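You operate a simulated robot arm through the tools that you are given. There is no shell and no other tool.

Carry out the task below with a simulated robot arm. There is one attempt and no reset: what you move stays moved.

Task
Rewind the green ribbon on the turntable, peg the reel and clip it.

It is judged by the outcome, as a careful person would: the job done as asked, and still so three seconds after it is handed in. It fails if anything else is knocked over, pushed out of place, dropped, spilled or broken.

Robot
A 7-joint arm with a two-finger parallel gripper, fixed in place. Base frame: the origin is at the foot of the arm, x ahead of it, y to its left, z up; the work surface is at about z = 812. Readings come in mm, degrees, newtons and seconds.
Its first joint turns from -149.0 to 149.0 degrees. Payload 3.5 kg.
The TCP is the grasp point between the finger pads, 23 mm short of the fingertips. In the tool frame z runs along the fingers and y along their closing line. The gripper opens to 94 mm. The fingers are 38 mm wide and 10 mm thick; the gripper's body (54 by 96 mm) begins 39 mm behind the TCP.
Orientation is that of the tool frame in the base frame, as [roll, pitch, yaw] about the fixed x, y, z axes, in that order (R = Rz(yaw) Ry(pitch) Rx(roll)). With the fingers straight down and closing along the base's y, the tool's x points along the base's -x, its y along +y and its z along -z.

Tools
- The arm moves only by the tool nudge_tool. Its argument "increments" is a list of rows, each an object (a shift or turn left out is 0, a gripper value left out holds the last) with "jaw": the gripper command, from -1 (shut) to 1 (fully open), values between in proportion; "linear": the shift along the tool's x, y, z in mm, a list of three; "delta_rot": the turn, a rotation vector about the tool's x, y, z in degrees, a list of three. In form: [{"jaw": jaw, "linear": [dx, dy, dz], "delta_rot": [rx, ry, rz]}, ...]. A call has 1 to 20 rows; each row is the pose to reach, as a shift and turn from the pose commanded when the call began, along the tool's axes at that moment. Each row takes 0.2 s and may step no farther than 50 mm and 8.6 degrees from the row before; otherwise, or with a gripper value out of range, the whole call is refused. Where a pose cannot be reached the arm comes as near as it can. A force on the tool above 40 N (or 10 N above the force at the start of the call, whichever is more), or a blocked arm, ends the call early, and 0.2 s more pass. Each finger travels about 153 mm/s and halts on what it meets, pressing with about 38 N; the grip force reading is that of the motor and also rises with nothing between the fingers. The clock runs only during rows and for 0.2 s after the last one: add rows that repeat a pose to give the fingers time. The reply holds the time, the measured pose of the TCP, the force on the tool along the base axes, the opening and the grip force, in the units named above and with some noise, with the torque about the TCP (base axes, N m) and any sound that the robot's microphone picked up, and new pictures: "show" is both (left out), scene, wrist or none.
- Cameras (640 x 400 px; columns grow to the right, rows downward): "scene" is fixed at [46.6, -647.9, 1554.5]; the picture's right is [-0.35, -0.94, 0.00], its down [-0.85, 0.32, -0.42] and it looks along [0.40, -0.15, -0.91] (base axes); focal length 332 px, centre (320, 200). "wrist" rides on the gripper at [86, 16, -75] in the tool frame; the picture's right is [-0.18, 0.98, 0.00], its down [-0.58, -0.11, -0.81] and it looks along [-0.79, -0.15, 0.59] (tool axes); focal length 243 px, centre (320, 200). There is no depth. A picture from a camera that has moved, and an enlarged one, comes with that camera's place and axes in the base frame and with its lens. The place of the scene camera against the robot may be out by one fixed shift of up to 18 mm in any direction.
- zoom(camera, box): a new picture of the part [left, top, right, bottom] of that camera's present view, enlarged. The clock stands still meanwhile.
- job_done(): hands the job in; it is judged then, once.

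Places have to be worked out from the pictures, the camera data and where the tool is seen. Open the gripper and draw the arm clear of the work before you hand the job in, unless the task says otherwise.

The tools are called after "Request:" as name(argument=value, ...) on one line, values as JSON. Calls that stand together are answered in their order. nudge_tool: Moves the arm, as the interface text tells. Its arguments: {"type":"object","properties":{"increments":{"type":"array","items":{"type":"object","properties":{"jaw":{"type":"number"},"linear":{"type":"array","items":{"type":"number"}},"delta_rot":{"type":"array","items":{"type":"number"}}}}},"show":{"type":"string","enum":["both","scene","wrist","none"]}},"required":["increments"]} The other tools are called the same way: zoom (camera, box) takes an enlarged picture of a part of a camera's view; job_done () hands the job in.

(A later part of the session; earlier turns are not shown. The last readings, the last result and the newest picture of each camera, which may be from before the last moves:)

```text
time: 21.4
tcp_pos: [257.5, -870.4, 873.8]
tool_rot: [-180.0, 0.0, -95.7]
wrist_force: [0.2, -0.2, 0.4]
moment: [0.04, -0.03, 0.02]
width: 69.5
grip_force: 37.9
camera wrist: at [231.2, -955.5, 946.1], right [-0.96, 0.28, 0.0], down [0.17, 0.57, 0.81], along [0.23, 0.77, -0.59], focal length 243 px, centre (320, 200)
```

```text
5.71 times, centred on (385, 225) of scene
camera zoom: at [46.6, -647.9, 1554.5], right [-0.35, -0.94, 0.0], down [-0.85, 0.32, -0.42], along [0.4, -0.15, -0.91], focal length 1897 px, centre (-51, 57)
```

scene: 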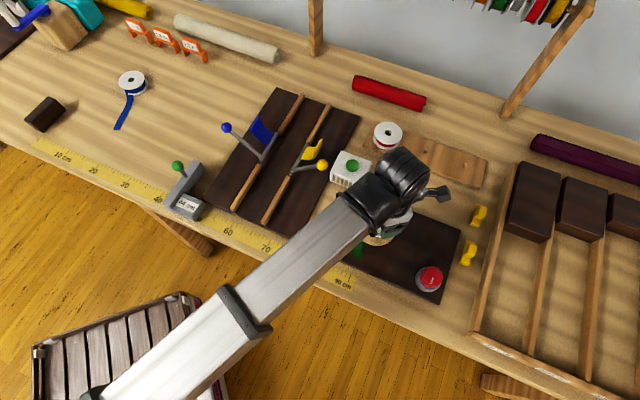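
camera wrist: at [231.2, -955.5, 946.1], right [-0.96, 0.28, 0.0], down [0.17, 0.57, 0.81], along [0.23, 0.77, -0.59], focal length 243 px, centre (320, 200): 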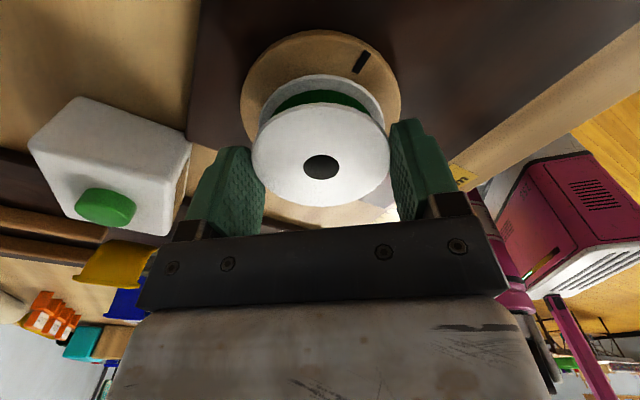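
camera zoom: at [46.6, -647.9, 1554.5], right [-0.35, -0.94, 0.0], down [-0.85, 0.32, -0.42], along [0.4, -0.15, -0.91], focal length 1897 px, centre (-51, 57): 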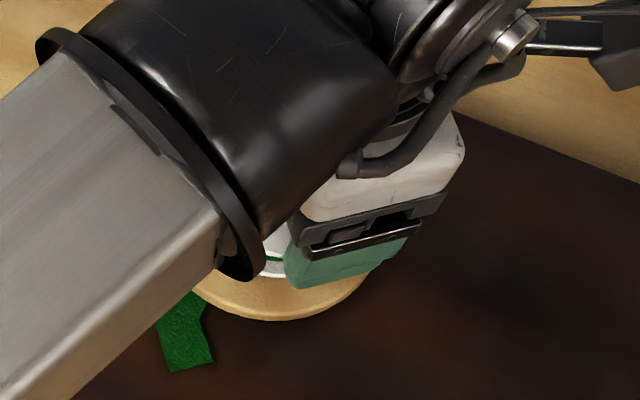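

The two cameras disagree by a few mm, and the hole has about ±3.5 mm of clearance. I'll apply a small compromise shift and lower in tiny steps while watching the force.

Request:
nudge_tool(increments=[{"linear": [-1.1, -1.4, 0]}, {"linear": [-1.1, -1.4, 2]}, {"linear": [-1.1, -1.4, 4]}, {"linear": [-1.1, -1.4, 6]}, {"linear": [-1.1, -1.4, 6]}], show="none")

Request:
nudge_tool(increments=[{"linear": [0, 0, 1.5]}, {"linear": [0, 0, 3]}, {"linear": [0, 0, 3]}], show="none")

```text
time: 22.6
tcp_pos: [259.6, -869.6, 866.9]
tool_rot: [-180.0, 0.0, -95.7]
wrist_force: [0.4, -1.3, -0.6]
moment: [0.02, -0.01, -0.01]
width: 69.7
grip_force: 38.0
```

```text
time: 23.4
tcp_pos: [259.9, -868.8, 862.6]
tool_rot: [180.0, 0.0, -95.7]
wrist_force: [0.6, 0.7, -0.1]
moment: [-0.02, 0.0, -0.02]
width: 69.8
grip_force: 37.7
```

No contact yet at z 862.6. Continuing down gently.

Request:
nudge_tool(increments=[{"linear": [0, 0, 1.5]}, {"linear": [0, 0, 3]}, {"linear": [0, 0, 3]}], show="none")

Request:
nudge_tool(increments=[{"linear": [0, 0, 1.0]}, {"linear": [0, 0, 2]}, {"linear": [0, 0, 2]}])

```text
time: 24.2
tcp_pos: [258.9, -870.1, 861.4]
tool_rot: [-179.9, -0.1, -95.7]
wrist_force: [0.5, -2.4, 19.4]
moment: [0.02, 0.13, -0.01]
width: 69.5
grip_force: 38.0
```

```text
time: 25.0
tcp_pos: [259.2, -868.9, 859.2]
tool_rot: [-179.9, -0.2, -95.6]
wrist_force: [4.0, -5.1, 36.0]
moment: [-0.03, -0.04, -0.02]
width: 69.5
grip_force: 37.9
camera wrist: at [232.9, -953.9, 933.3], right [-0.96, 0.28, 0.0], down [0.17, 0.57, 0.81], along [0.23, 0.77, -0.59], focal length 243 px, centre (320, 200)
```

scene: 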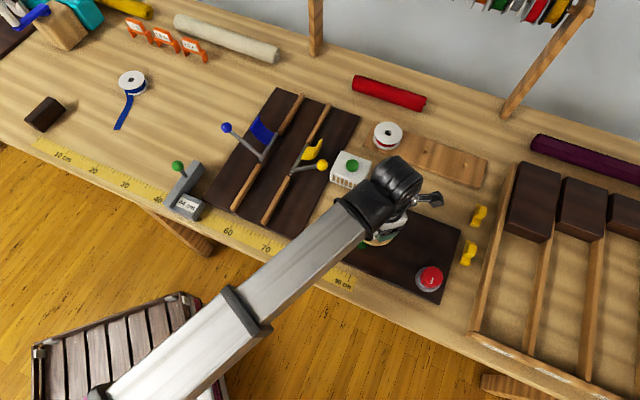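
wrist: 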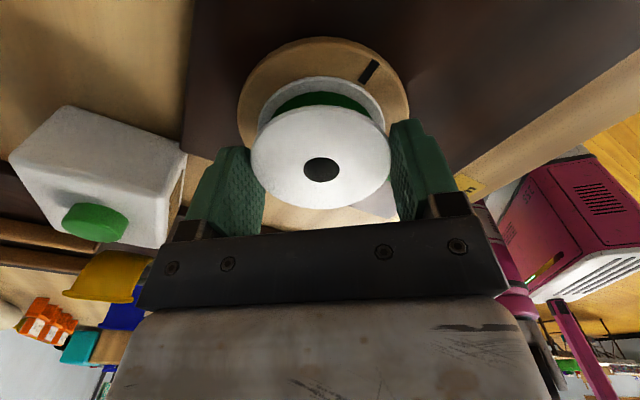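

Firm contact came at about z 861, which fits the disc surface. I'll zoom to confirm the reel is seated.

Request:
zoom(camera="wrist", box=[220, 30, 420, 220])

Request:
zoom(camera="scene", box=[345, 200, 425, 260])

```text
2.11 times, centred on (320, 125) of wrist
camera zoom: at [232.9, -953.9, 933.3], right [-0.96, 0.28, 0.0], down [0.17, 0.57, 0.81], along [0.23, 0.77, -0.59], focal length 511 px, centre (320, 358)
```

zoom: 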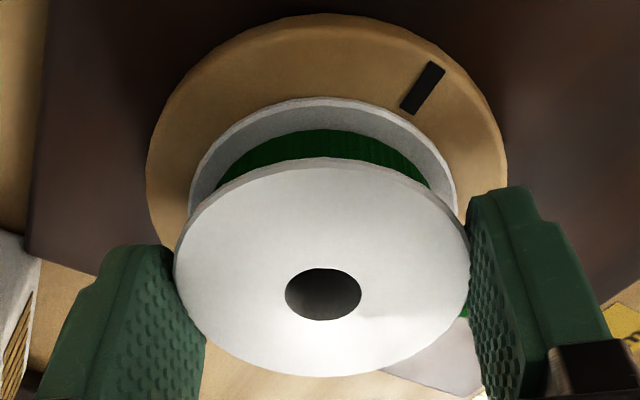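

```text
6.67 times, centred on (385, 230) of scene
camera zoom: at [46.6, -647.9, 1554.5], right [-0.35, -0.94, 0.0], down [-0.85, 0.32, -0.42], along [0.4, -0.15, -0.91], focal length 2213 px, centre (-113, 0)
```

zoom: 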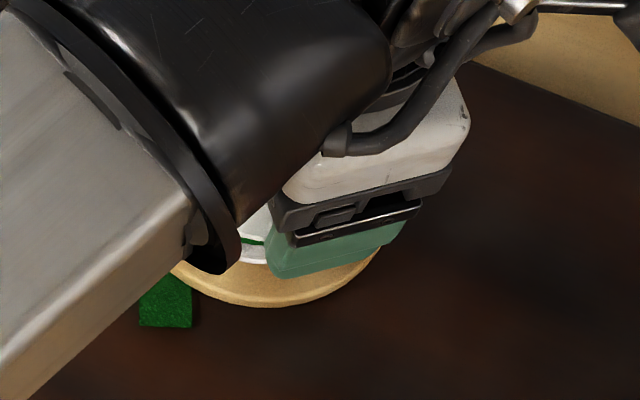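

It looks seated with no gap. I'll relax the downward pressure, open the fingers and back straight up a little to inspect.

Request:
nudge_tool(increments=[{"linear": [0, 0, -1.5]}, {"linear": [0, 0, -2]}, {"linear": [0, 0, -2], "jaw": 0.6}, {"linear": [0, 0, -2], "jaw": 1}, {"linear": [0, 0, -2], "jaw": 1}])

```text
time: 26.2
tcp_pos: [258.3, -869.2, 860.0]
tool_rot: [-179.9, 0.1, -95.7]
wrist_force: [-0.4, -0.3, -0.7]
moment: [0.0, 0.0, 0.0]
width: 94.1
grip_force: 0.1
camera wrist: at [232.8, -954.0, 934.0], right [-0.96, 0.28, 0.0], down [0.17, 0.57, 0.81], along [0.23, 0.77, -0.59], focal length 243 px, centre (320, 200)
```

scene: 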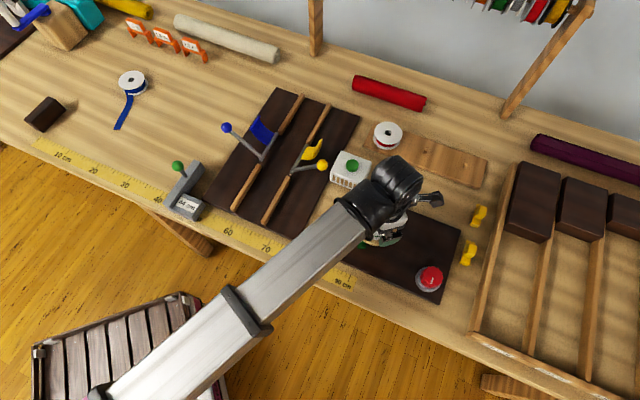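
wrist: 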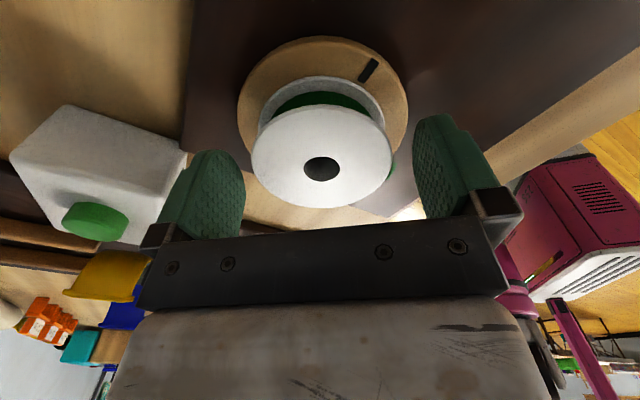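

The reel is level and stable after release. I'll rise and take a clearer look.

Request:
nudge_tool(increments=[{"linear": [0, 0, -15]}, {"linear": [0, 0, -40]}, {"linear": [0, 0, -80]}, {"linear": [0, 0, -115]}, {"linear": [0, 0, -115]}])

Request:
zoom(camera="wrist", box=[230, 0, 430, 125])

Request:
zoom(camera="scene", box=[330, 180, 500, 300])

```text
time: 27.4
tcp_pos: [258.6, -869.2, 976.3]
tool_rot: [-180.0, -0.1, -95.7]
wrist_force: [-0.5, 0.3, 0.6]
moment: [0.02, -0.04, -0.01]
width: 93.9
grip_force: 0.1
camera wrist: at [232.8, -953.5, 1049.4], right [-0.96, 0.28, 0.0], down [0.17, 0.57, 0.81], along [0.23, 0.77, -0.59], focal length 243 px, centre (320, 200)
```

scene: 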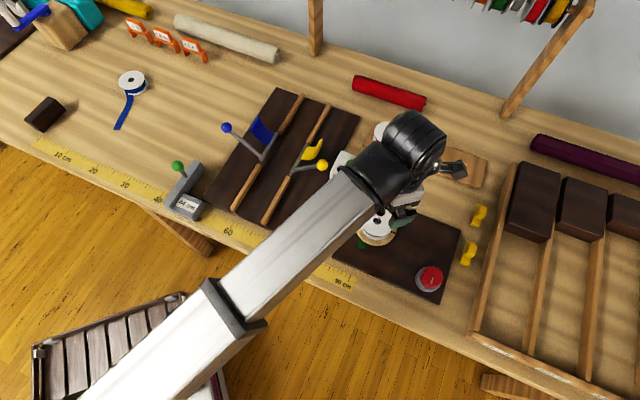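
wrist: 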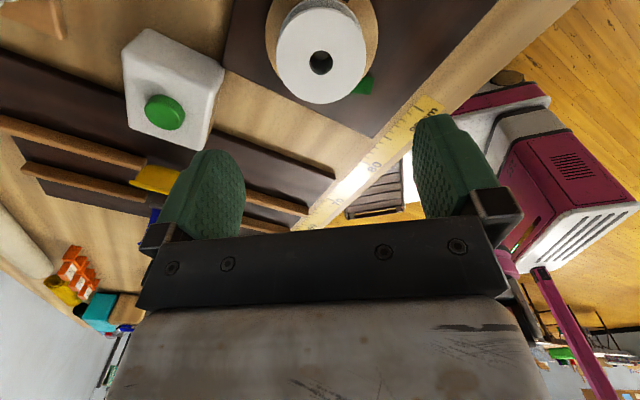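

```text
3.20 times, centred on (330, 62) of wrist
camera zoom: at [232.8, -953.5, 1049.4], right [-0.96, 0.28, 0.0], down [0.17, 0.57, 0.81], along [0.23, 0.77, -0.59], focal length 776 px, centre (288, 640)
```

zoom: 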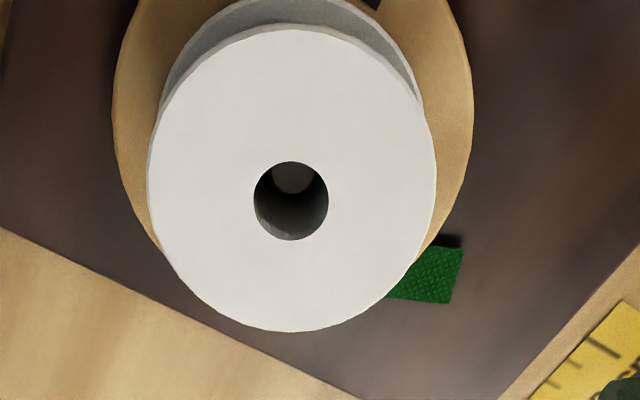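

```text
3.33 times, centred on (415, 240) of scene
camera zoom: at [46.6, -647.9, 1554.5], right [-0.35, -0.94, 0.0], down [-0.85, 0.32, -0.42], along [0.4, -0.15, -0.91], focal length 1106 px, centre (3, 67)
```

zoom: 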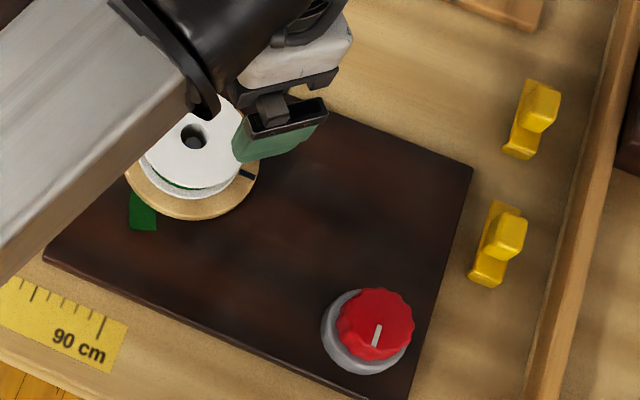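

The spindle is visible inside the reel's hole, so the reel is properly seated on the turntable. Next is the red knob, which I estimate at about (105,-924). I'll hover above it to look.

Request:
nudge_tool(increments=[{"linear": [17, 37, 0]}, {"linear": [35, 74, 0]}, {"linear": [52, 110, 5]}, {"linear": [69.8, 147.4, 12]}, {"linear": [69.8, 147.4, 12]}])

Request:
zoom(camera="wrist", box=[230, 0, 430, 125])

Request:
zoom(camera="scene", box=[330, 180, 500, 300])

```text
time: 28.6
tcp_pos: [106.4, -923.4, 965.1]
tool_rot: [180.0, 0.0, -95.7]
wrist_force: [0.1, 0.3, 0.3]
moment: [-0.02, 0.0, -0.01]
width: 94.4
grip_force: 0.0
camera wrist: at [79.3, -1009.0, 1037.1], right [-0.96, 0.28, 0.0], down [0.17, 0.57, 0.81], along [0.23, 0.77, -0.59], focal length 243 px, centre (320, 200)
```

scene: 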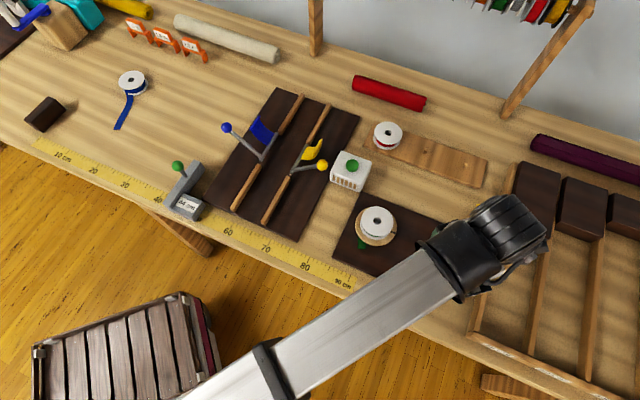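
wrist: 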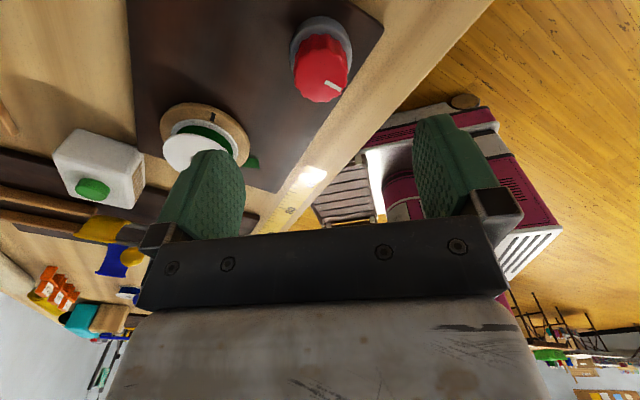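

```text
3.20 times, centred on (330, 62) of wrist
camera zoom: at [79.3, -1009.0, 1037.1], right [-0.96, 0.28, 0.0], down [0.17, 0.57, 0.81], along [0.23, 0.77, -0.59], focal length 776 px, centre (288, 640)
```

zoom: 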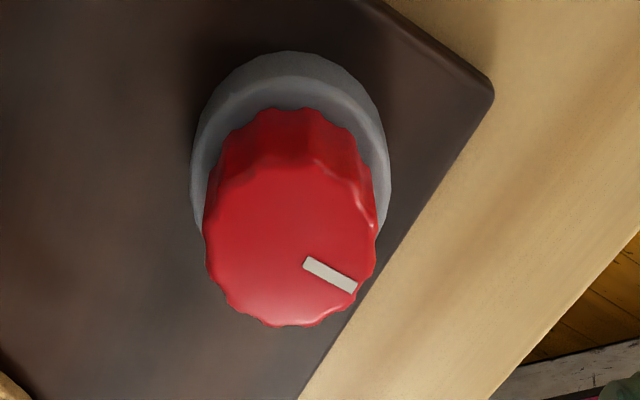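

```text
3.33 times, centred on (415, 240) of scene
camera zoom: at [46.6, -647.9, 1554.5], right [-0.35, -0.94, 0.0], down [-0.85, 0.32, -0.42], along [0.4, -0.15, -0.91], focal length 1106 px, centre (3, 67)
```

zoom: 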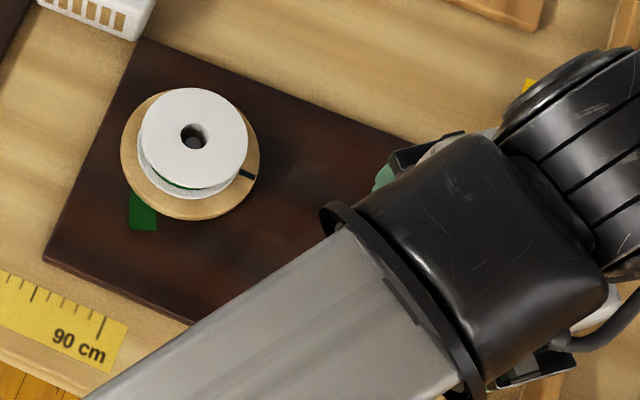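

The knob axis works out at about (104.5,-923) with its top near z 858. I'll descend around it with the fingers open.

Request:
nudge_tool(increments=[{"linear": [0, 2, 25]}, {"linear": [0, 2, 50]}, {"linear": [0, 2, 75]}, {"linear": [0, 2, 90]}, {"linear": [0, 2, 97]}, {"linear": [0, 2, 97]}])

```text
time: 30.0
tcp_pos: [102.2, -924.3, 865.8]
tool_rot: [180.0, 0.0, -95.7]
wrist_force: [-0.3, 0.3, -0.1]
moment: [0.0, 0.03, 0.01]
width: 94.0
grip_force: 0.1
camera wrist: at [77.2, -1008.5, 940.2], right [-0.96, 0.28, 0.0], down [0.17, 0.57, 0.81], along [0.23, 0.77, -0.59], focal length 243 px, centre (320, 200)
```

scene: 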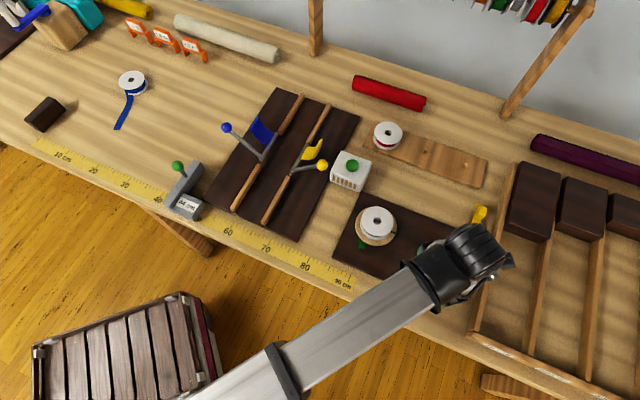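
wrist: 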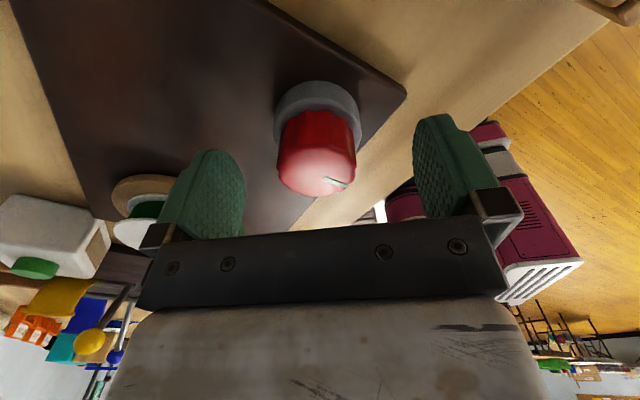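

The knob is centred between the fingers. Closing on it.

Request:
nudge_tool(increments=[{"jaw": 0.2}, {"jaw": -0.2}, {"jaw": -1}, {"jaw": -1}])

```text
time: 31.0
tcp_pos: [105.3, -924.9, 865.7]
tool_rot: [-179.8, 0.1, -95.7]
wrist_force: [25.6, -1.8, -2.5]
moment: [-0.14, -0.36, -0.15]
width: 41.3
grip_force: 44.8
camera wrist: at [79.6, -1008.7, 940.1], right [-0.96, 0.28, 0.0], down [0.16, 0.57, 0.81], along [0.23, 0.77, -0.59], focal length 243 px, centre (320, 200)
```

scene: 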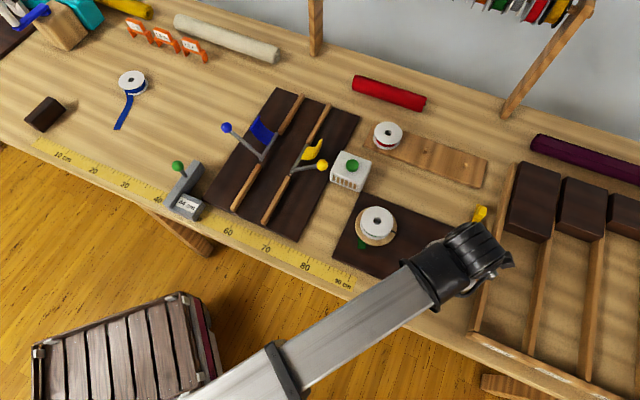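
wrist: 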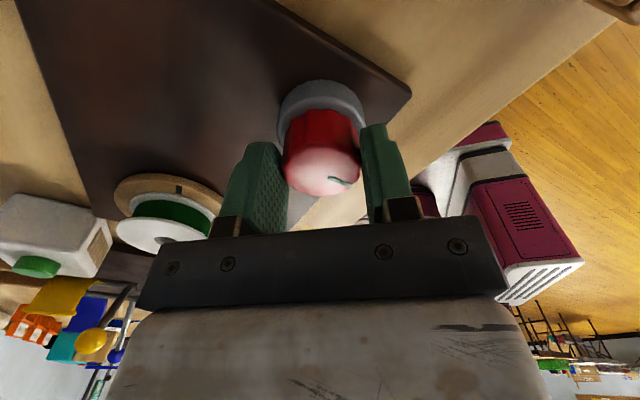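

It is gripped at 41.3 mm with a slight side load. I'll re-centre by 2.5 mm and try a small clockwise turn of 20° to see how the disc responds.

Request:
nudge_tool(increments=[{"linear": [0, -2.5, 0]}, {"linear": [0, -2.5, 0], "delta_rot": [0, 0, 7]}, {"linear": [0, -2.5, 0], "delta_rot": [0, 0, 14]}, {"linear": [0, -2.5, 0], "delta_rot": [0, 0, 20]}, {"linear": [0, -2.5, 0], "delta_rot": [0, 0, 20]}])

Request:
zoom(camera="scene", box=[340, 195, 410, 255])

```text
time: 32.2
tcp_pos: [104.1, -923.2, 866.0]
tool_rot: [180.0, 0.0, -115.9]
wrist_force: [-2.5, 6.3, 1.4]
moment: [0.34, -0.68, 0.03]
width: 41.2
grip_force: 45.3
camera wrist: at [50.8, -994.6, 940.2], right [-0.8, 0.59, 0.0], down [0.35, 0.47, 0.81], along [0.48, 0.65, -0.59], focal length 243 px, centre (320, 200)
```

scene: 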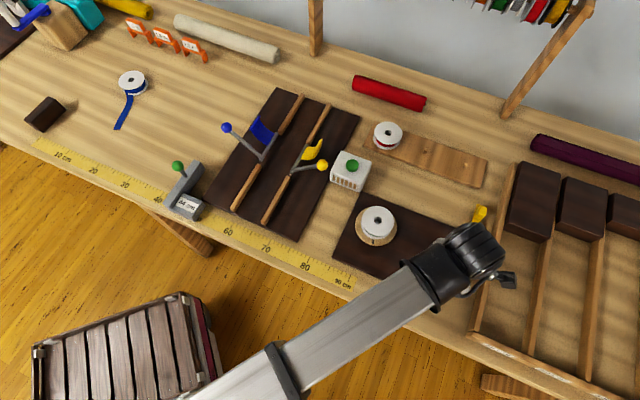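
wrist: 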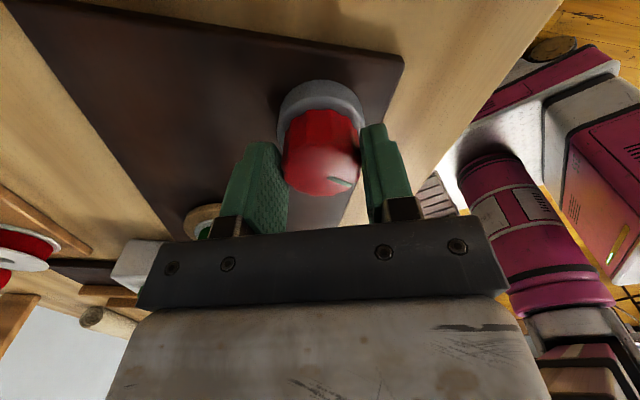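

```text
6.67 times, centred on (375, 225) of scene
camera zoom: at [46.6, -647.9, 1554.5], right [-0.35, -0.94, 0.0], down [-0.85, 0.32, -0.42], along [0.4, -0.15, -0.91], focal length 2213 px, centre (-47, 33)
```

zoom: 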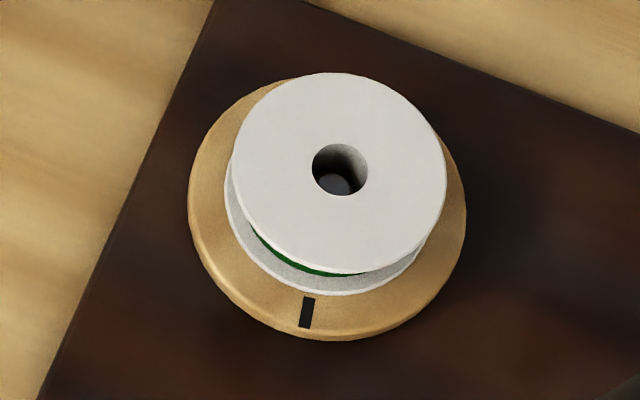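

The disc turns clockwise at about four times the knob angle, and the tail is already drawing in. I'll keep turning clockwise.

Request:
nudge_tool(increments=[{"delta_rot": [0, 0, 6]}, {"delta_rot": [0, 0, 12]}, {"delta_rot": [0, 0, 18]}, {"delta_rot": [0, 0, 24]}, {"delta_rot": [0, 0, 30]}, {"delta_rot": [0, 0, 30]}], show="scene")

Request:
zoom(camera="scene", box=[340, 195, 410, 255])

```text
time: 33.4
tcp_pos: [102.3, -921.7, 866.6]
tool_rot: [179.7, -0.1, -144.1]
wrist_force: [-12.8, 4.5, 2.8]
moment: [-0.18, -1.13, 0.07]
width: 41.4
grip_force: 45.4
stopped in row 5: the force on the tool passed its limit at 41 N (the readings are from after the stop); the commanded pose is now the measured one
```

scene: 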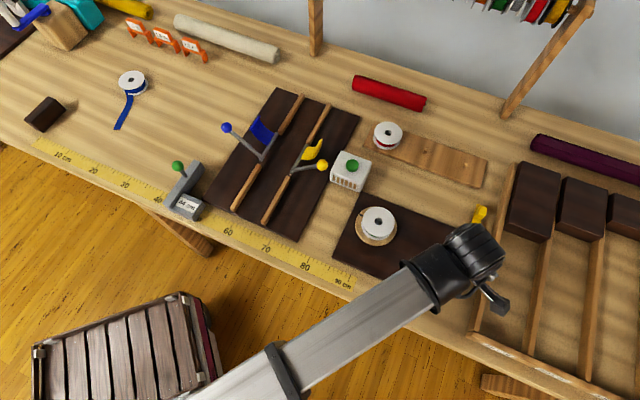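

```text
6.67 times, centred on (375, 225) of scene
camera zoom: at [46.6, -647.9, 1554.5], right [-0.35, -0.94, 0.0], down [-0.85, 0.32, -0.42], along [0.4, -0.15, -0.91], focal length 2213 px, centre (-47, 33)
```

zoom: 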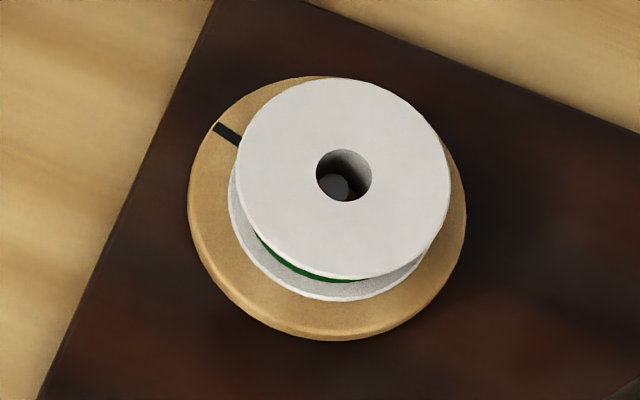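

The rewinding is progressing and no tail is visible now. The stop came from being slightly off the knob's axis, so I'll re-centre and continue gently.

Request:
nudge_tool(increments=[{"linear": [0.9, 1.3, 0]}, {"linear": [0.9, 1.3, 0], "delta_rot": [0, 0, 5]}, {"linear": [0.9, 1.3, 0], "delta_rot": [0, 0, 10]}, {"linear": [0.9, 1.3, 0], "delta_rot": [0, 0, 15]}, {"linear": [0.9, 1.3, 0], "delta_rot": [0, 0, 15]}])

Request:
zoom(camera="scene", box=[340, 195, 410, 255])

```text
time: 34.6
tcp_pos: [101.8, -921.2, 865.9]
tool_rot: [179.8, -0.1, -159.2]
wrist_force: [-8.2, 11.9, 4.7]
moment: [0.03, -0.18, 0.06]
width: 41.5
grip_force: 45.1
camera wrist: at [14.4, -937.3, 940.4], right [-0.18, 0.98, 0.01], down [0.59, 0.1, 0.8], along [0.79, 0.15, -0.59], focal length 243 px, centre (320, 200)
```

scene: 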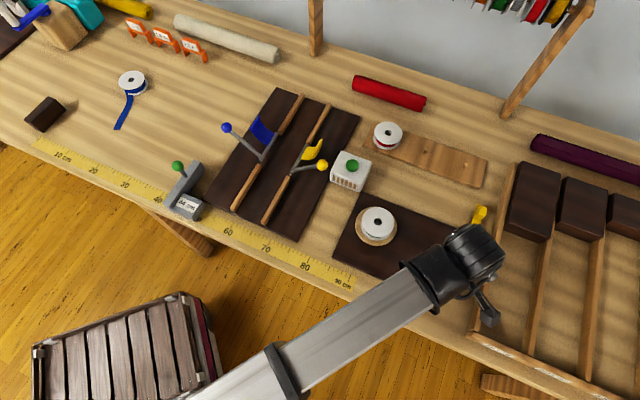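
wrist: 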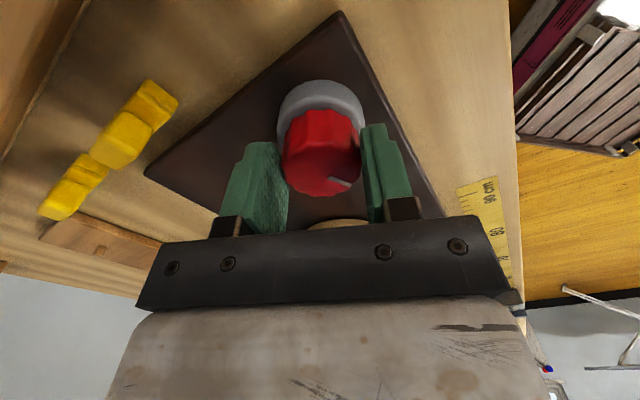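

```text
6.67 times, centred on (375, 225) of scene
camera zoom: at [46.6, -647.9, 1554.5], right [-0.35, -0.94, 0.0], down [-0.85, 0.32, -0.42], along [0.4, -0.15, -0.91], focal length 2213 px, centre (-47, 33)
```

zoom: 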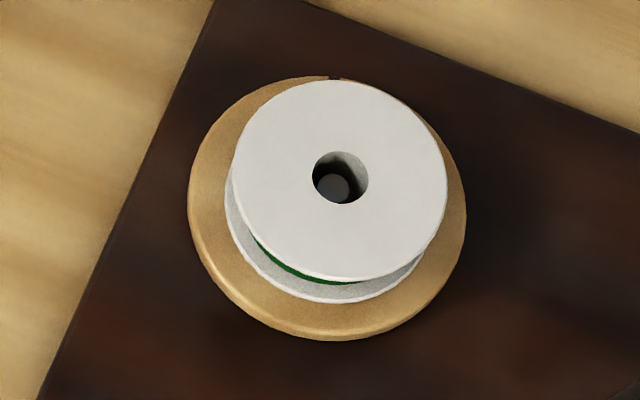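

About 260° of disc rotation done and the tail has vanished into the reel. I'll add some more rotation to be thorough, re-centring as I go.

Request:
nudge_tool(increments=[{"linear": [0.1, 1.1, 0]}, {"linear": [0.1, 1.1, 0], "delta_rot": [0, 0, 5]}, {"linear": [0.1, 1.1, 0], "delta_rot": [0, 0, 10]}, {"linear": [0.1, 1.1, 0], "delta_rot": [0, 0, 15]}, {"linear": [0.1, 1.1, 0], "delta_rot": [0, 0, 20]}, {"linear": [0.1, 1.1, 0], "delta_rot": [0, 0, 25]}, {"linear": [0.1, 1.1, 0], "delta_rot": [0, 0, 30]}, {"linear": [0.1, 1.1, 0], "delta_rot": [0, 0, 35]}, {"linear": [0.1, 1.1, 0], "delta_rot": [0, 0, 35]}])

Request:
zoom(camera="scene", box=[340, 195, 410, 255])

```text
time: 36.6
tcp_pos: [102.4, -918.3, 866.3]
tool_rot: [179.6, -0.4, 165.8]
wrist_force: [0.4, 36.0, -0.2]
moment: [-0.43, -0.8, 0.1]
width: 41.3
grip_force: 45.2
camera wrist: at [21.0, -882.6, 940.8], right [0.42, 0.91, 0.01], down [0.54, -0.25, 0.8], along [0.73, -0.33, -0.6], focal length 243 px, centre (320, 200)
```

scene: 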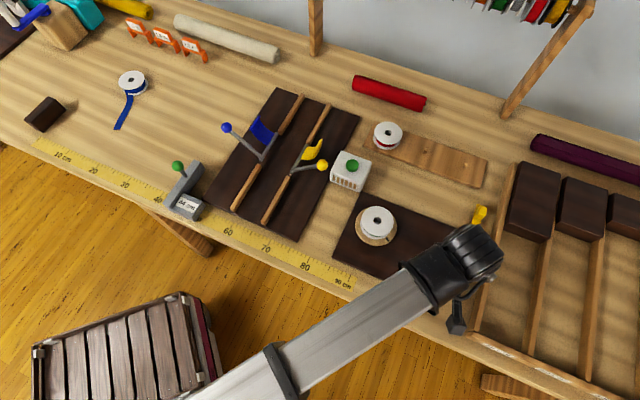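
wrist: 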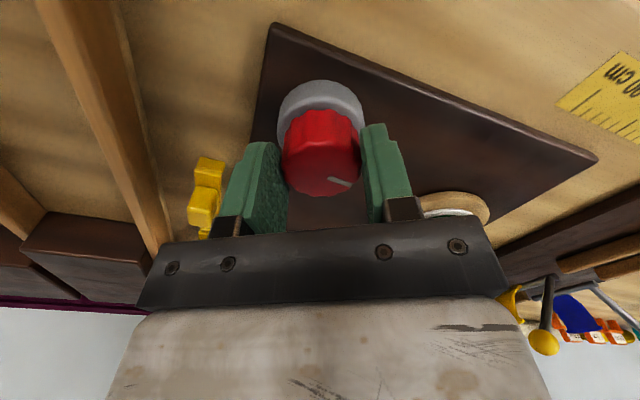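

```text
6.67 times, centred on (375, 225) of scene
camera zoom: at [46.6, -647.9, 1554.5], right [-0.35, -0.94, 0.0], down [-0.85, 0.32, -0.42], along [0.4, -0.15, -0.91], focal length 2213 px, centre (-47, 33)
```

zoom: 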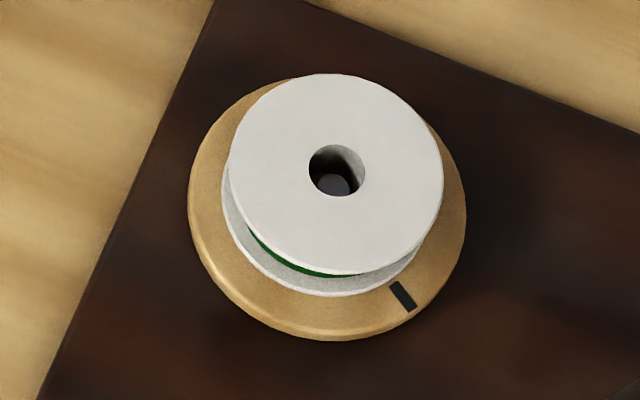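

Well over one full turn is done and no tail shows. I'll release the knob, rise, and inspect the reel.

Request:
nudge_tool(increments=[{"jaw": 0.3}, {"jaw": 1}, {"jaw": 1}, {"linear": [0, 0, -20], "jaw": 1}, {"linear": [0, 0, -55]}, {"linear": [0, 0, -90]}, {"linear": [0, 0, -90]}])

Request:
zoom(camera="scene", box=[330, 180, 500, 300])

```text
time: 38.2
tcp_pos: [102.4, -920.8, 957.5]
tool_rot: [179.8, -0.3, 166.0]
wrist_force: [0.3, 0.8, -0.2]
moment: [0.01, 0.0, -0.02]
width: 94.1
grip_force: 0.0
camera wrist: at [22.1, -884.9, 1031.4], right [0.42, 0.91, 0.0], down [0.54, -0.25, 0.8], along [0.73, -0.33, -0.6], focal length 243 px, centre (320, 200)
```

scene: 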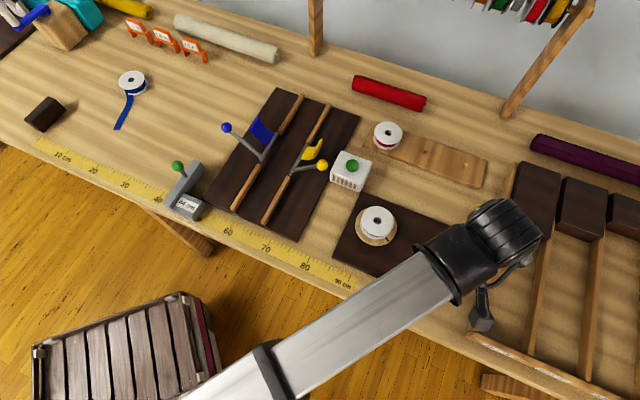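
wrist: 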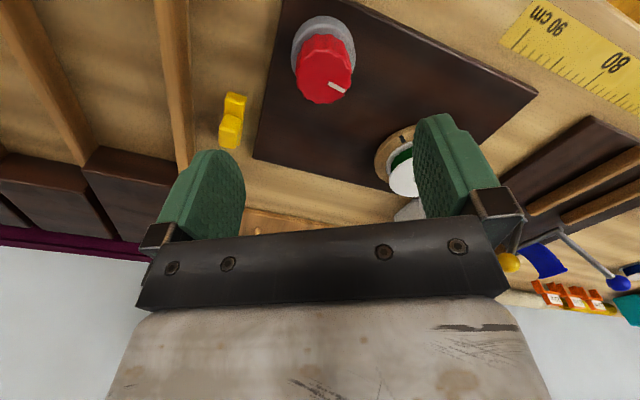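

```text
3.33 times, centred on (415, 240) of scene
camera zoom: at [46.6, -647.9, 1554.5], right [-0.35, -0.94, 0.0], down [-0.85, 0.32, -0.42], along [0.4, -0.15, -0.91], focal length 1106 px, centre (3, 67)
```

zoom: 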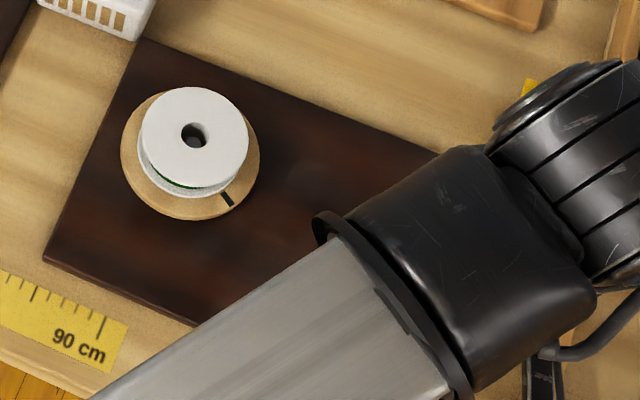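

The reel looks fully wound. Before moving on, I'll examine the yellow clips in the current wrist view.

Request:
zoom(camera="wrist", box=[190, 70, 280, 170])

Request:
zoom(camera="wrist", box=[360, 110, 430, 210])

```text
4.00 times, centred on (235, 120) of wrist
camera zoom: at [22.1, -884.9, 1031.4], right [0.42, 0.91, 0.0], down [0.54, -0.25, 0.8], along [0.73, -0.33, -0.6], focal length 970 px, centre (660, 520)
```

zoom: 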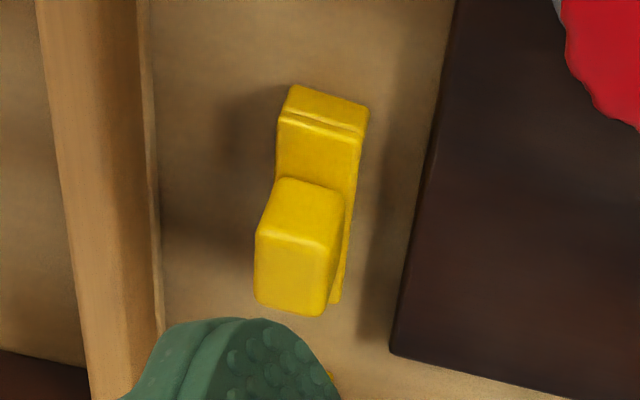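

```text
4.00 times, centred on (395, 160) of wrist
camera zoom: at [22.1, -884.9, 1031.4], right [0.42, 0.91, 0.0], down [0.54, -0.25, 0.8], along [0.73, -0.33, -0.6], focal length 970 px, centre (20, 360)
```

zoom: 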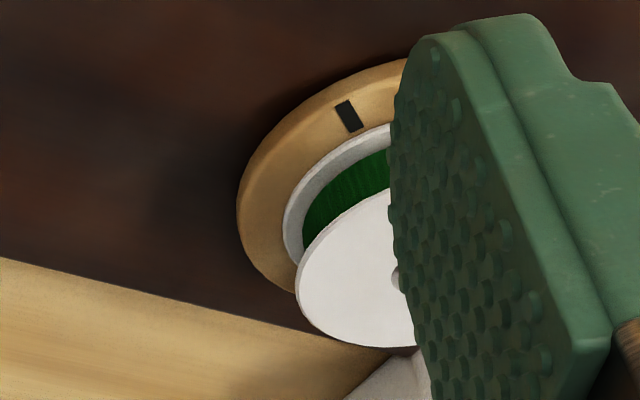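

The clip is a flat plate with a lip at one end and a block handle on top. I'll shift a bit for a closer oblique view of it.

Request:
nudge_tool(increments=[{"linear": [10, -18, 10]}, {"linear": [12, -40, 30]}, {"linear": [12, -44, 50]}, {"linear": [12, -44, 50]}])

Request:
zoom(camera="wrist", box=[220, 110, 340, 210])

```text
time: 39.2
tcp_pos: [78.2, -961.0, 906.8]
tool_rot: [179.8, -0.4, 165.9]
wrist_force: [-0.3, -0.7, -0.4]
moment: [-0.02, -0.02, -0.02]
width: 93.8
grip_force: 0.1
camera wrist: at [-1.6, -925.4, 980.4], right [0.42, 0.91, 0.0], down [0.54, -0.25, 0.8], along [0.73, -0.33, -0.6], focal length 243 px, centre (320, 200)
```

scene: 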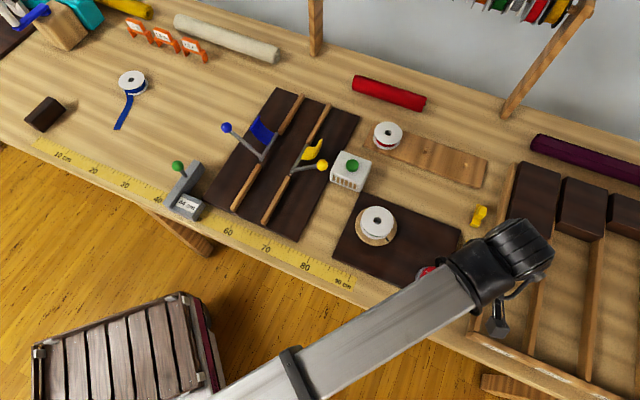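
wrist: 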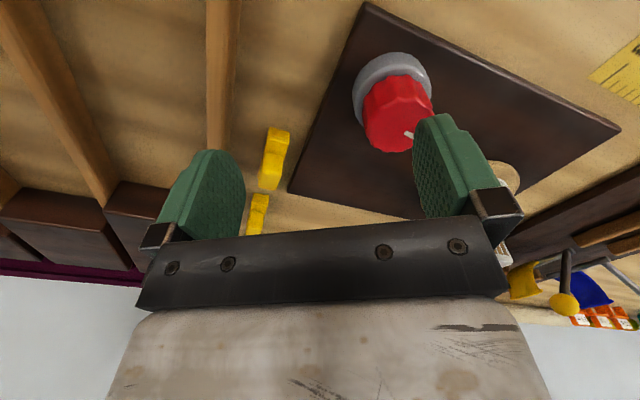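

```text
4.00 times, centred on (280, 160) of wrist
camera zoom: at [-1.6, -925.4, 980.4], right [0.42, 0.91, 0.0], down [0.54, -0.25, 0.8], along [0.73, -0.33, -0.6], focal length 970 px, centre (480, 360)
```

zoom: 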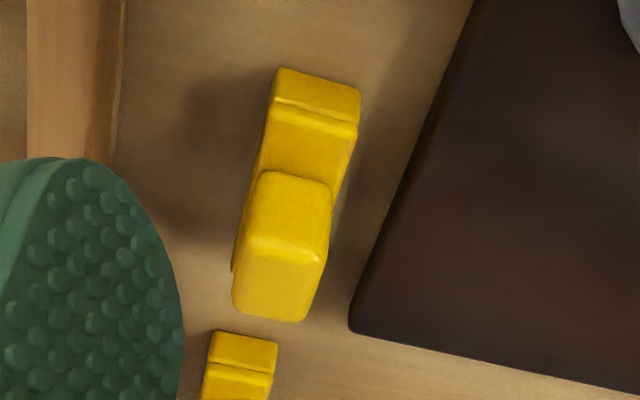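

I've seen enough of the clips for now. I'll rise, rotate the tool back, and go to the region in front of the pegboard to test the tilted reach with an empty gripper.

Request:
nudge_tool(increments=[{"linear": [0, 0, -40], "delta_rot": [0, 0, -8]}, {"linear": [0, 0, -80], "delta_rot": [0, 0, -16]}, {"linear": [-15, 8, -93], "delta_rot": [0, 0, -24]}, {"linear": [-35, 20, -93], "delta_rot": [0, 0, -32]}, {"linear": [-55, 31, -93], "delta_rot": [0, 0, -40]}, {"linear": [-75, 43, -93], "delta_rot": [0, 0, -48]}, {"linear": [-95, 54, -93], "delta_rot": [0, 0, -56]}, {"linear": [-115, 66, -93], "delta_rot": [0, 0, -64]}, {"linear": [-135, 77, -93], "delta_rot": [0, 0, -72]}, {"linear": [-155, 89, -93], "delta_rot": [0, 0, -80]}, {"linear": [-175, 100, -93], "delta_rot": [0, 0, -88]}, {"linear": [-195, 111, -93], "delta_rot": [0, 0, -96]}, {"linear": [-215, 123, -93], "delta_rot": [0, 0, -104]}, {"linear": [-227, 130, -93], "delta_rot": [0, 0, -112]}, {"linear": [-227, 130, -93], "delta_rot": [0, 0, -112]}])

```text
time: 42.4
tcp_pos: [332.0, -889.3, 998.0]
tool_rot: [179.9, 0.3, -82.0]
wrist_force: [1.0, -0.9, -0.9]
moment: [0.02, -0.03, -0.01]
width: 93.6
grip_force: 0.0
camera wrist: at [327.1, -978.4, 1071.9], right [-1.0, 0.04, 0.0], down [0.03, 0.59, 0.81], along [0.03, 0.81, -0.59], focal length 243 px, centre (320, 200)
```

scene: 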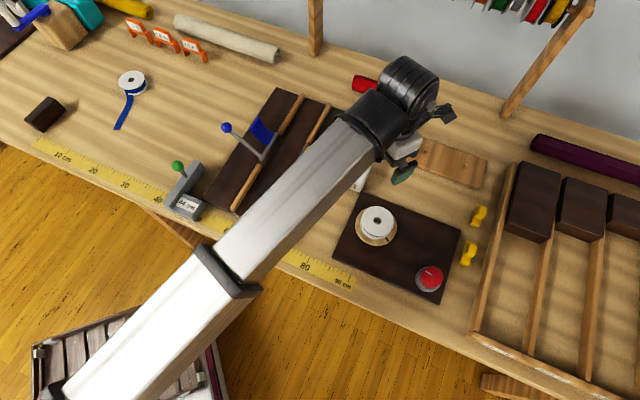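
wrist: 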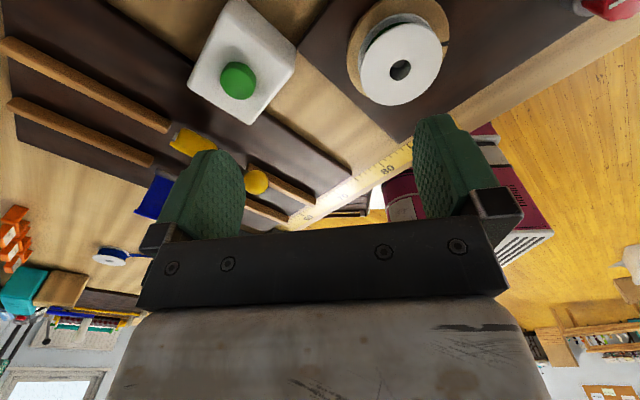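

Now I'll test the reach: tilt the tool 35° outward and move over the middle peg, staying high.

Request:
nudge_tool(increments=[{"linear": [25, -5, 0], "delta_rot": [0, 7, 0]}, {"linear": [60, -12, 0], "delta_rot": [0, 14, 0]}, {"linear": [95, -19, 5], "delta_rot": [0, 21, 0]}, {"linear": [130, -26, 12], "delta_rot": [0, 28, 0]}, {"linear": [165, -33, 25], "delta_rot": [0, 35, 0]}, {"linear": [190, -38, 38], "delta_rot": [0, 35, 0]}, {"linear": [190, -38, 38], "delta_rot": [0, 35, 0]}])

```text
time: 44.0
tcp_pos: [395.3, -1074.6, 959.1]
tool_rot: [179.9, -34.8, -81.9]
wrist_force: [0.5, 0.0, -0.1]
moment: [0.01, -0.03, 0.01]
width: 94.0
grip_force: 0.0
camera wrist: at [383.0, -1104.3, 1068.8], right [-0.99, 0.01, -0.1], down [-0.02, 0.94, 0.33], along [0.1, 0.33, -0.94], focal length 243 px, centre (320, 200)
```

scene: 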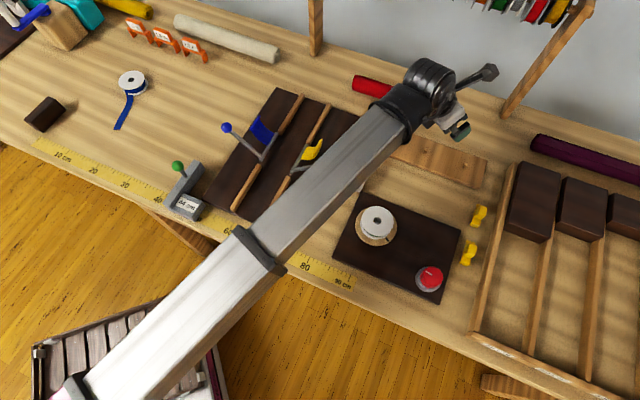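
wrist: 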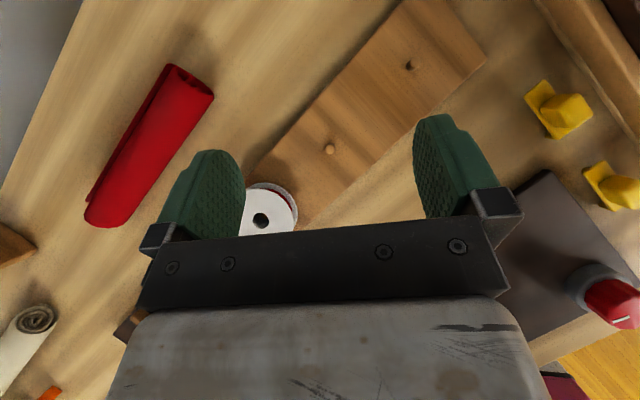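

The tilted pose is reachable and gives a nice overhead view. I'll zoom on the pegs and clips.

Request:
zoom(camera="wrist", box=[240, 20, 460, 200])

Request:
zoom(camera="wrist", box=[510, 65, 640, 220])

Request:
zoom(camera="wrist", box=[300, 120, 360, 180])

```text
2.22 times, centred on (350, 110) of wrist
camera zoom: at [383.0, -1104.3, 1068.8], right [-0.99, 0.01, -0.1], down [-0.02, 0.94, 0.33], along [0.1, 0.33, -0.94], focal length 539 px, centre (253, 400)
```

zoom: 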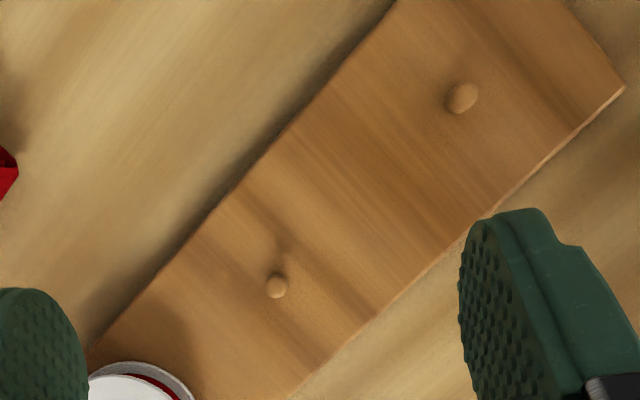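

```text
2.58 times, centred on (575, 142) of wrist
camera zoom: at [383.0, -1104.3, 1068.8], right [-0.99, 0.01, -0.1], down [-0.02, 0.94, 0.33], along [0.1, 0.33, -0.94], focal length 626 px, centre (-338, 348)
```

zoom: 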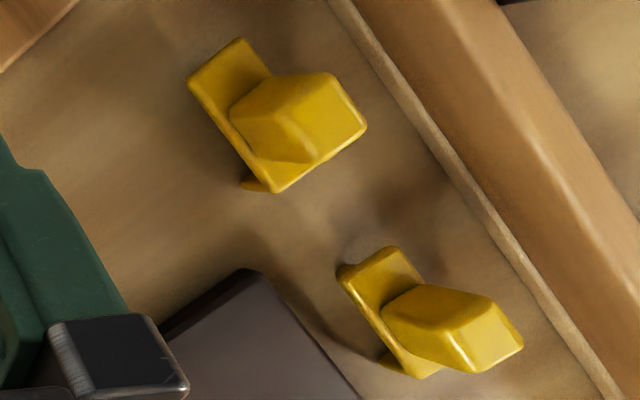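

```text
6.67 times, centred on (330, 150) of wrist
camera zoom: at [383.0, -1104.3, 1068.8], right [-0.99, 0.01, -0.1], down [-0.02, 0.94, 0.33], along [0.1, 0.33, -0.94], focal length 1618 px, centre (253, 533)
```

zoom: 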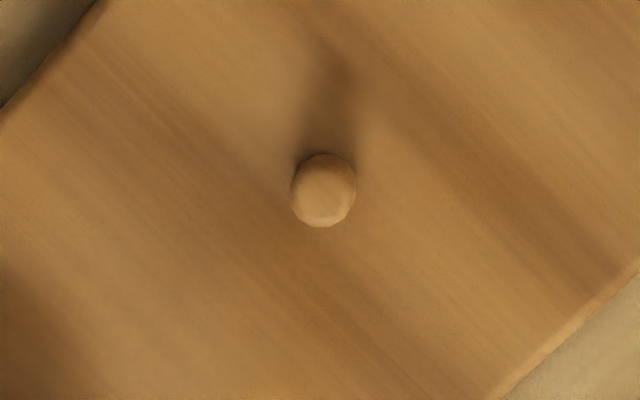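

The middle peg is at about (398.5,-1074). I'll test reach lower down at z≈895 over the peg with the fingers open, to be sure this tilt works for placing.

Request:
nudge_tool(increments=[{"linear": [-11, 0, 16]}, {"linear": [-23, 0, 33]}, {"linear": [-36.5, 0, 52.5]}, {"linear": [-36.5, 0, 52.5]}])

Request:
zoom(camera="wrist", box=[240, 20, 460, 200])

```text
time: 45.0
tcp_pos: [395.8, -1073.1, 895.6]
tool_rot: [179.8, -34.7, -82.0]
wrist_force: [0.9, 0.6, 0.0]
moment: [-0.01, 0.01, -0.01]
width: 93.8
grip_force: 0.1
camera wrist: at [382.6, -1104.0, 1004.4], right [-0.99, 0.01, -0.1], down [-0.02, 0.94, 0.33], along [0.1, 0.33, -0.94], focal length 243 px, centre (320, 200)
```

scene: 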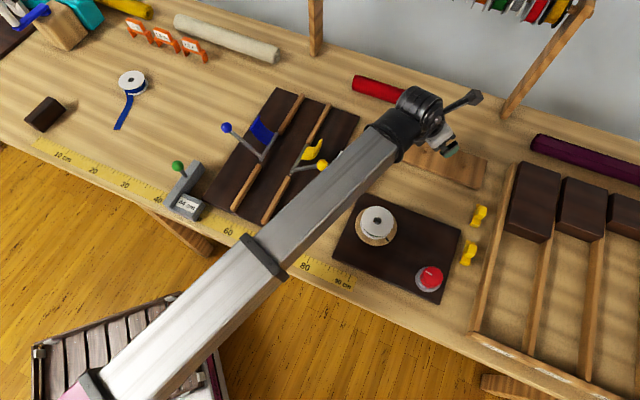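
wrist: 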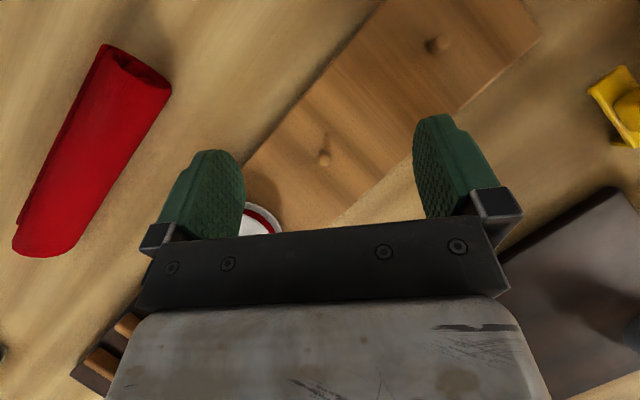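

```text
2.22 times, centred on (350, 110) of wrist
camera zoom: at [382.6, -1104.0, 1004.4], right [-0.99, 0.01, -0.1], down [-0.02, 0.94, 0.33], along [0.1, 0.33, -0.94], focal length 539 px, centre (253, 400)
```

zoom: 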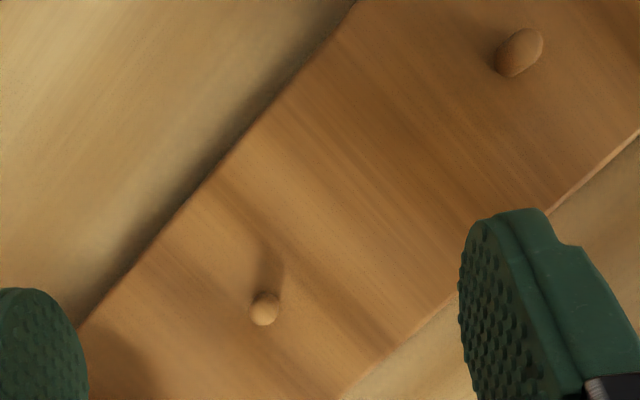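

The reach is fine at this tilt. The reel must be picked up at the same tilt so it stays level, so I'll go back above the turntable with the orientation unchanged.

Request:
nudge_tool(increments=[{"linear": [18, 0, -26]}, {"linear": [37, 0, -53.4]}, {"linear": [5, 18, -72]}, {"linear": [-27, 36, -90]}, {"linear": [-60, 55, -108]}, {"linear": [-92, 73, -126]}, {"linear": [-124, 91, -144]}, {"linear": [-156.4, 109.4, -162.3]}, {"linear": [-156.4, 109.4, -162.3]}])

Request:
zoom(camera="wrist", box=[220, 50, 440, 230])

```text
time: 47.0
tcp_pos: [258.0, -868.1, 939.0]
tool_rot: [179.7, -34.7, -82.1]
wrist_force: [0.0, -0.2, 1.0]
moment: [0.05, -0.04, 0.0]
width: 93.9
grip_force: 0.0
camera wrist: at [244.6, -899.5, 1049.6], right [-0.99, 0.01, -0.1], down [-0.02, 0.94, 0.33], along [0.1, 0.33, -0.94], focal length 243 px, centre (320, 200)
```

scene: 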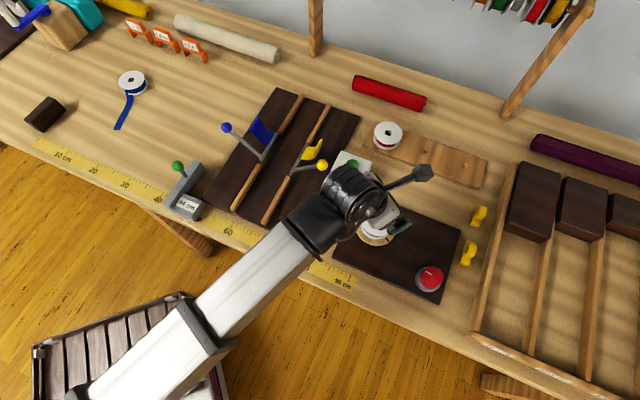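
wrist: 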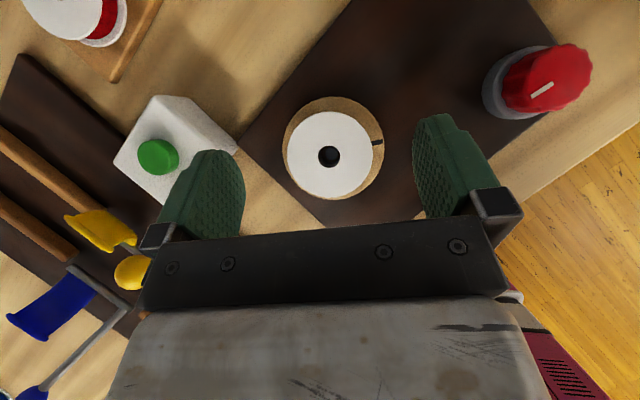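

```text
2.22 times, centred on (330, 140) of wrist
camera zoom: at [244.6, -899.5, 1049.6], right [-0.99, 0.01, -0.1], down [-0.02, 0.94, 0.33], along [0.1, 0.33, -0.94], focal length 539 px, centre (298, 333)
```

zoom: 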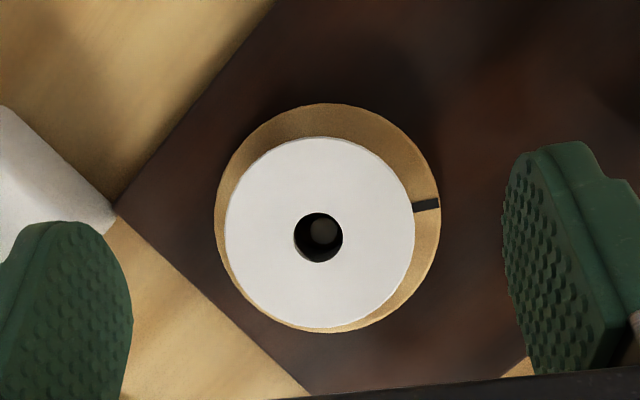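

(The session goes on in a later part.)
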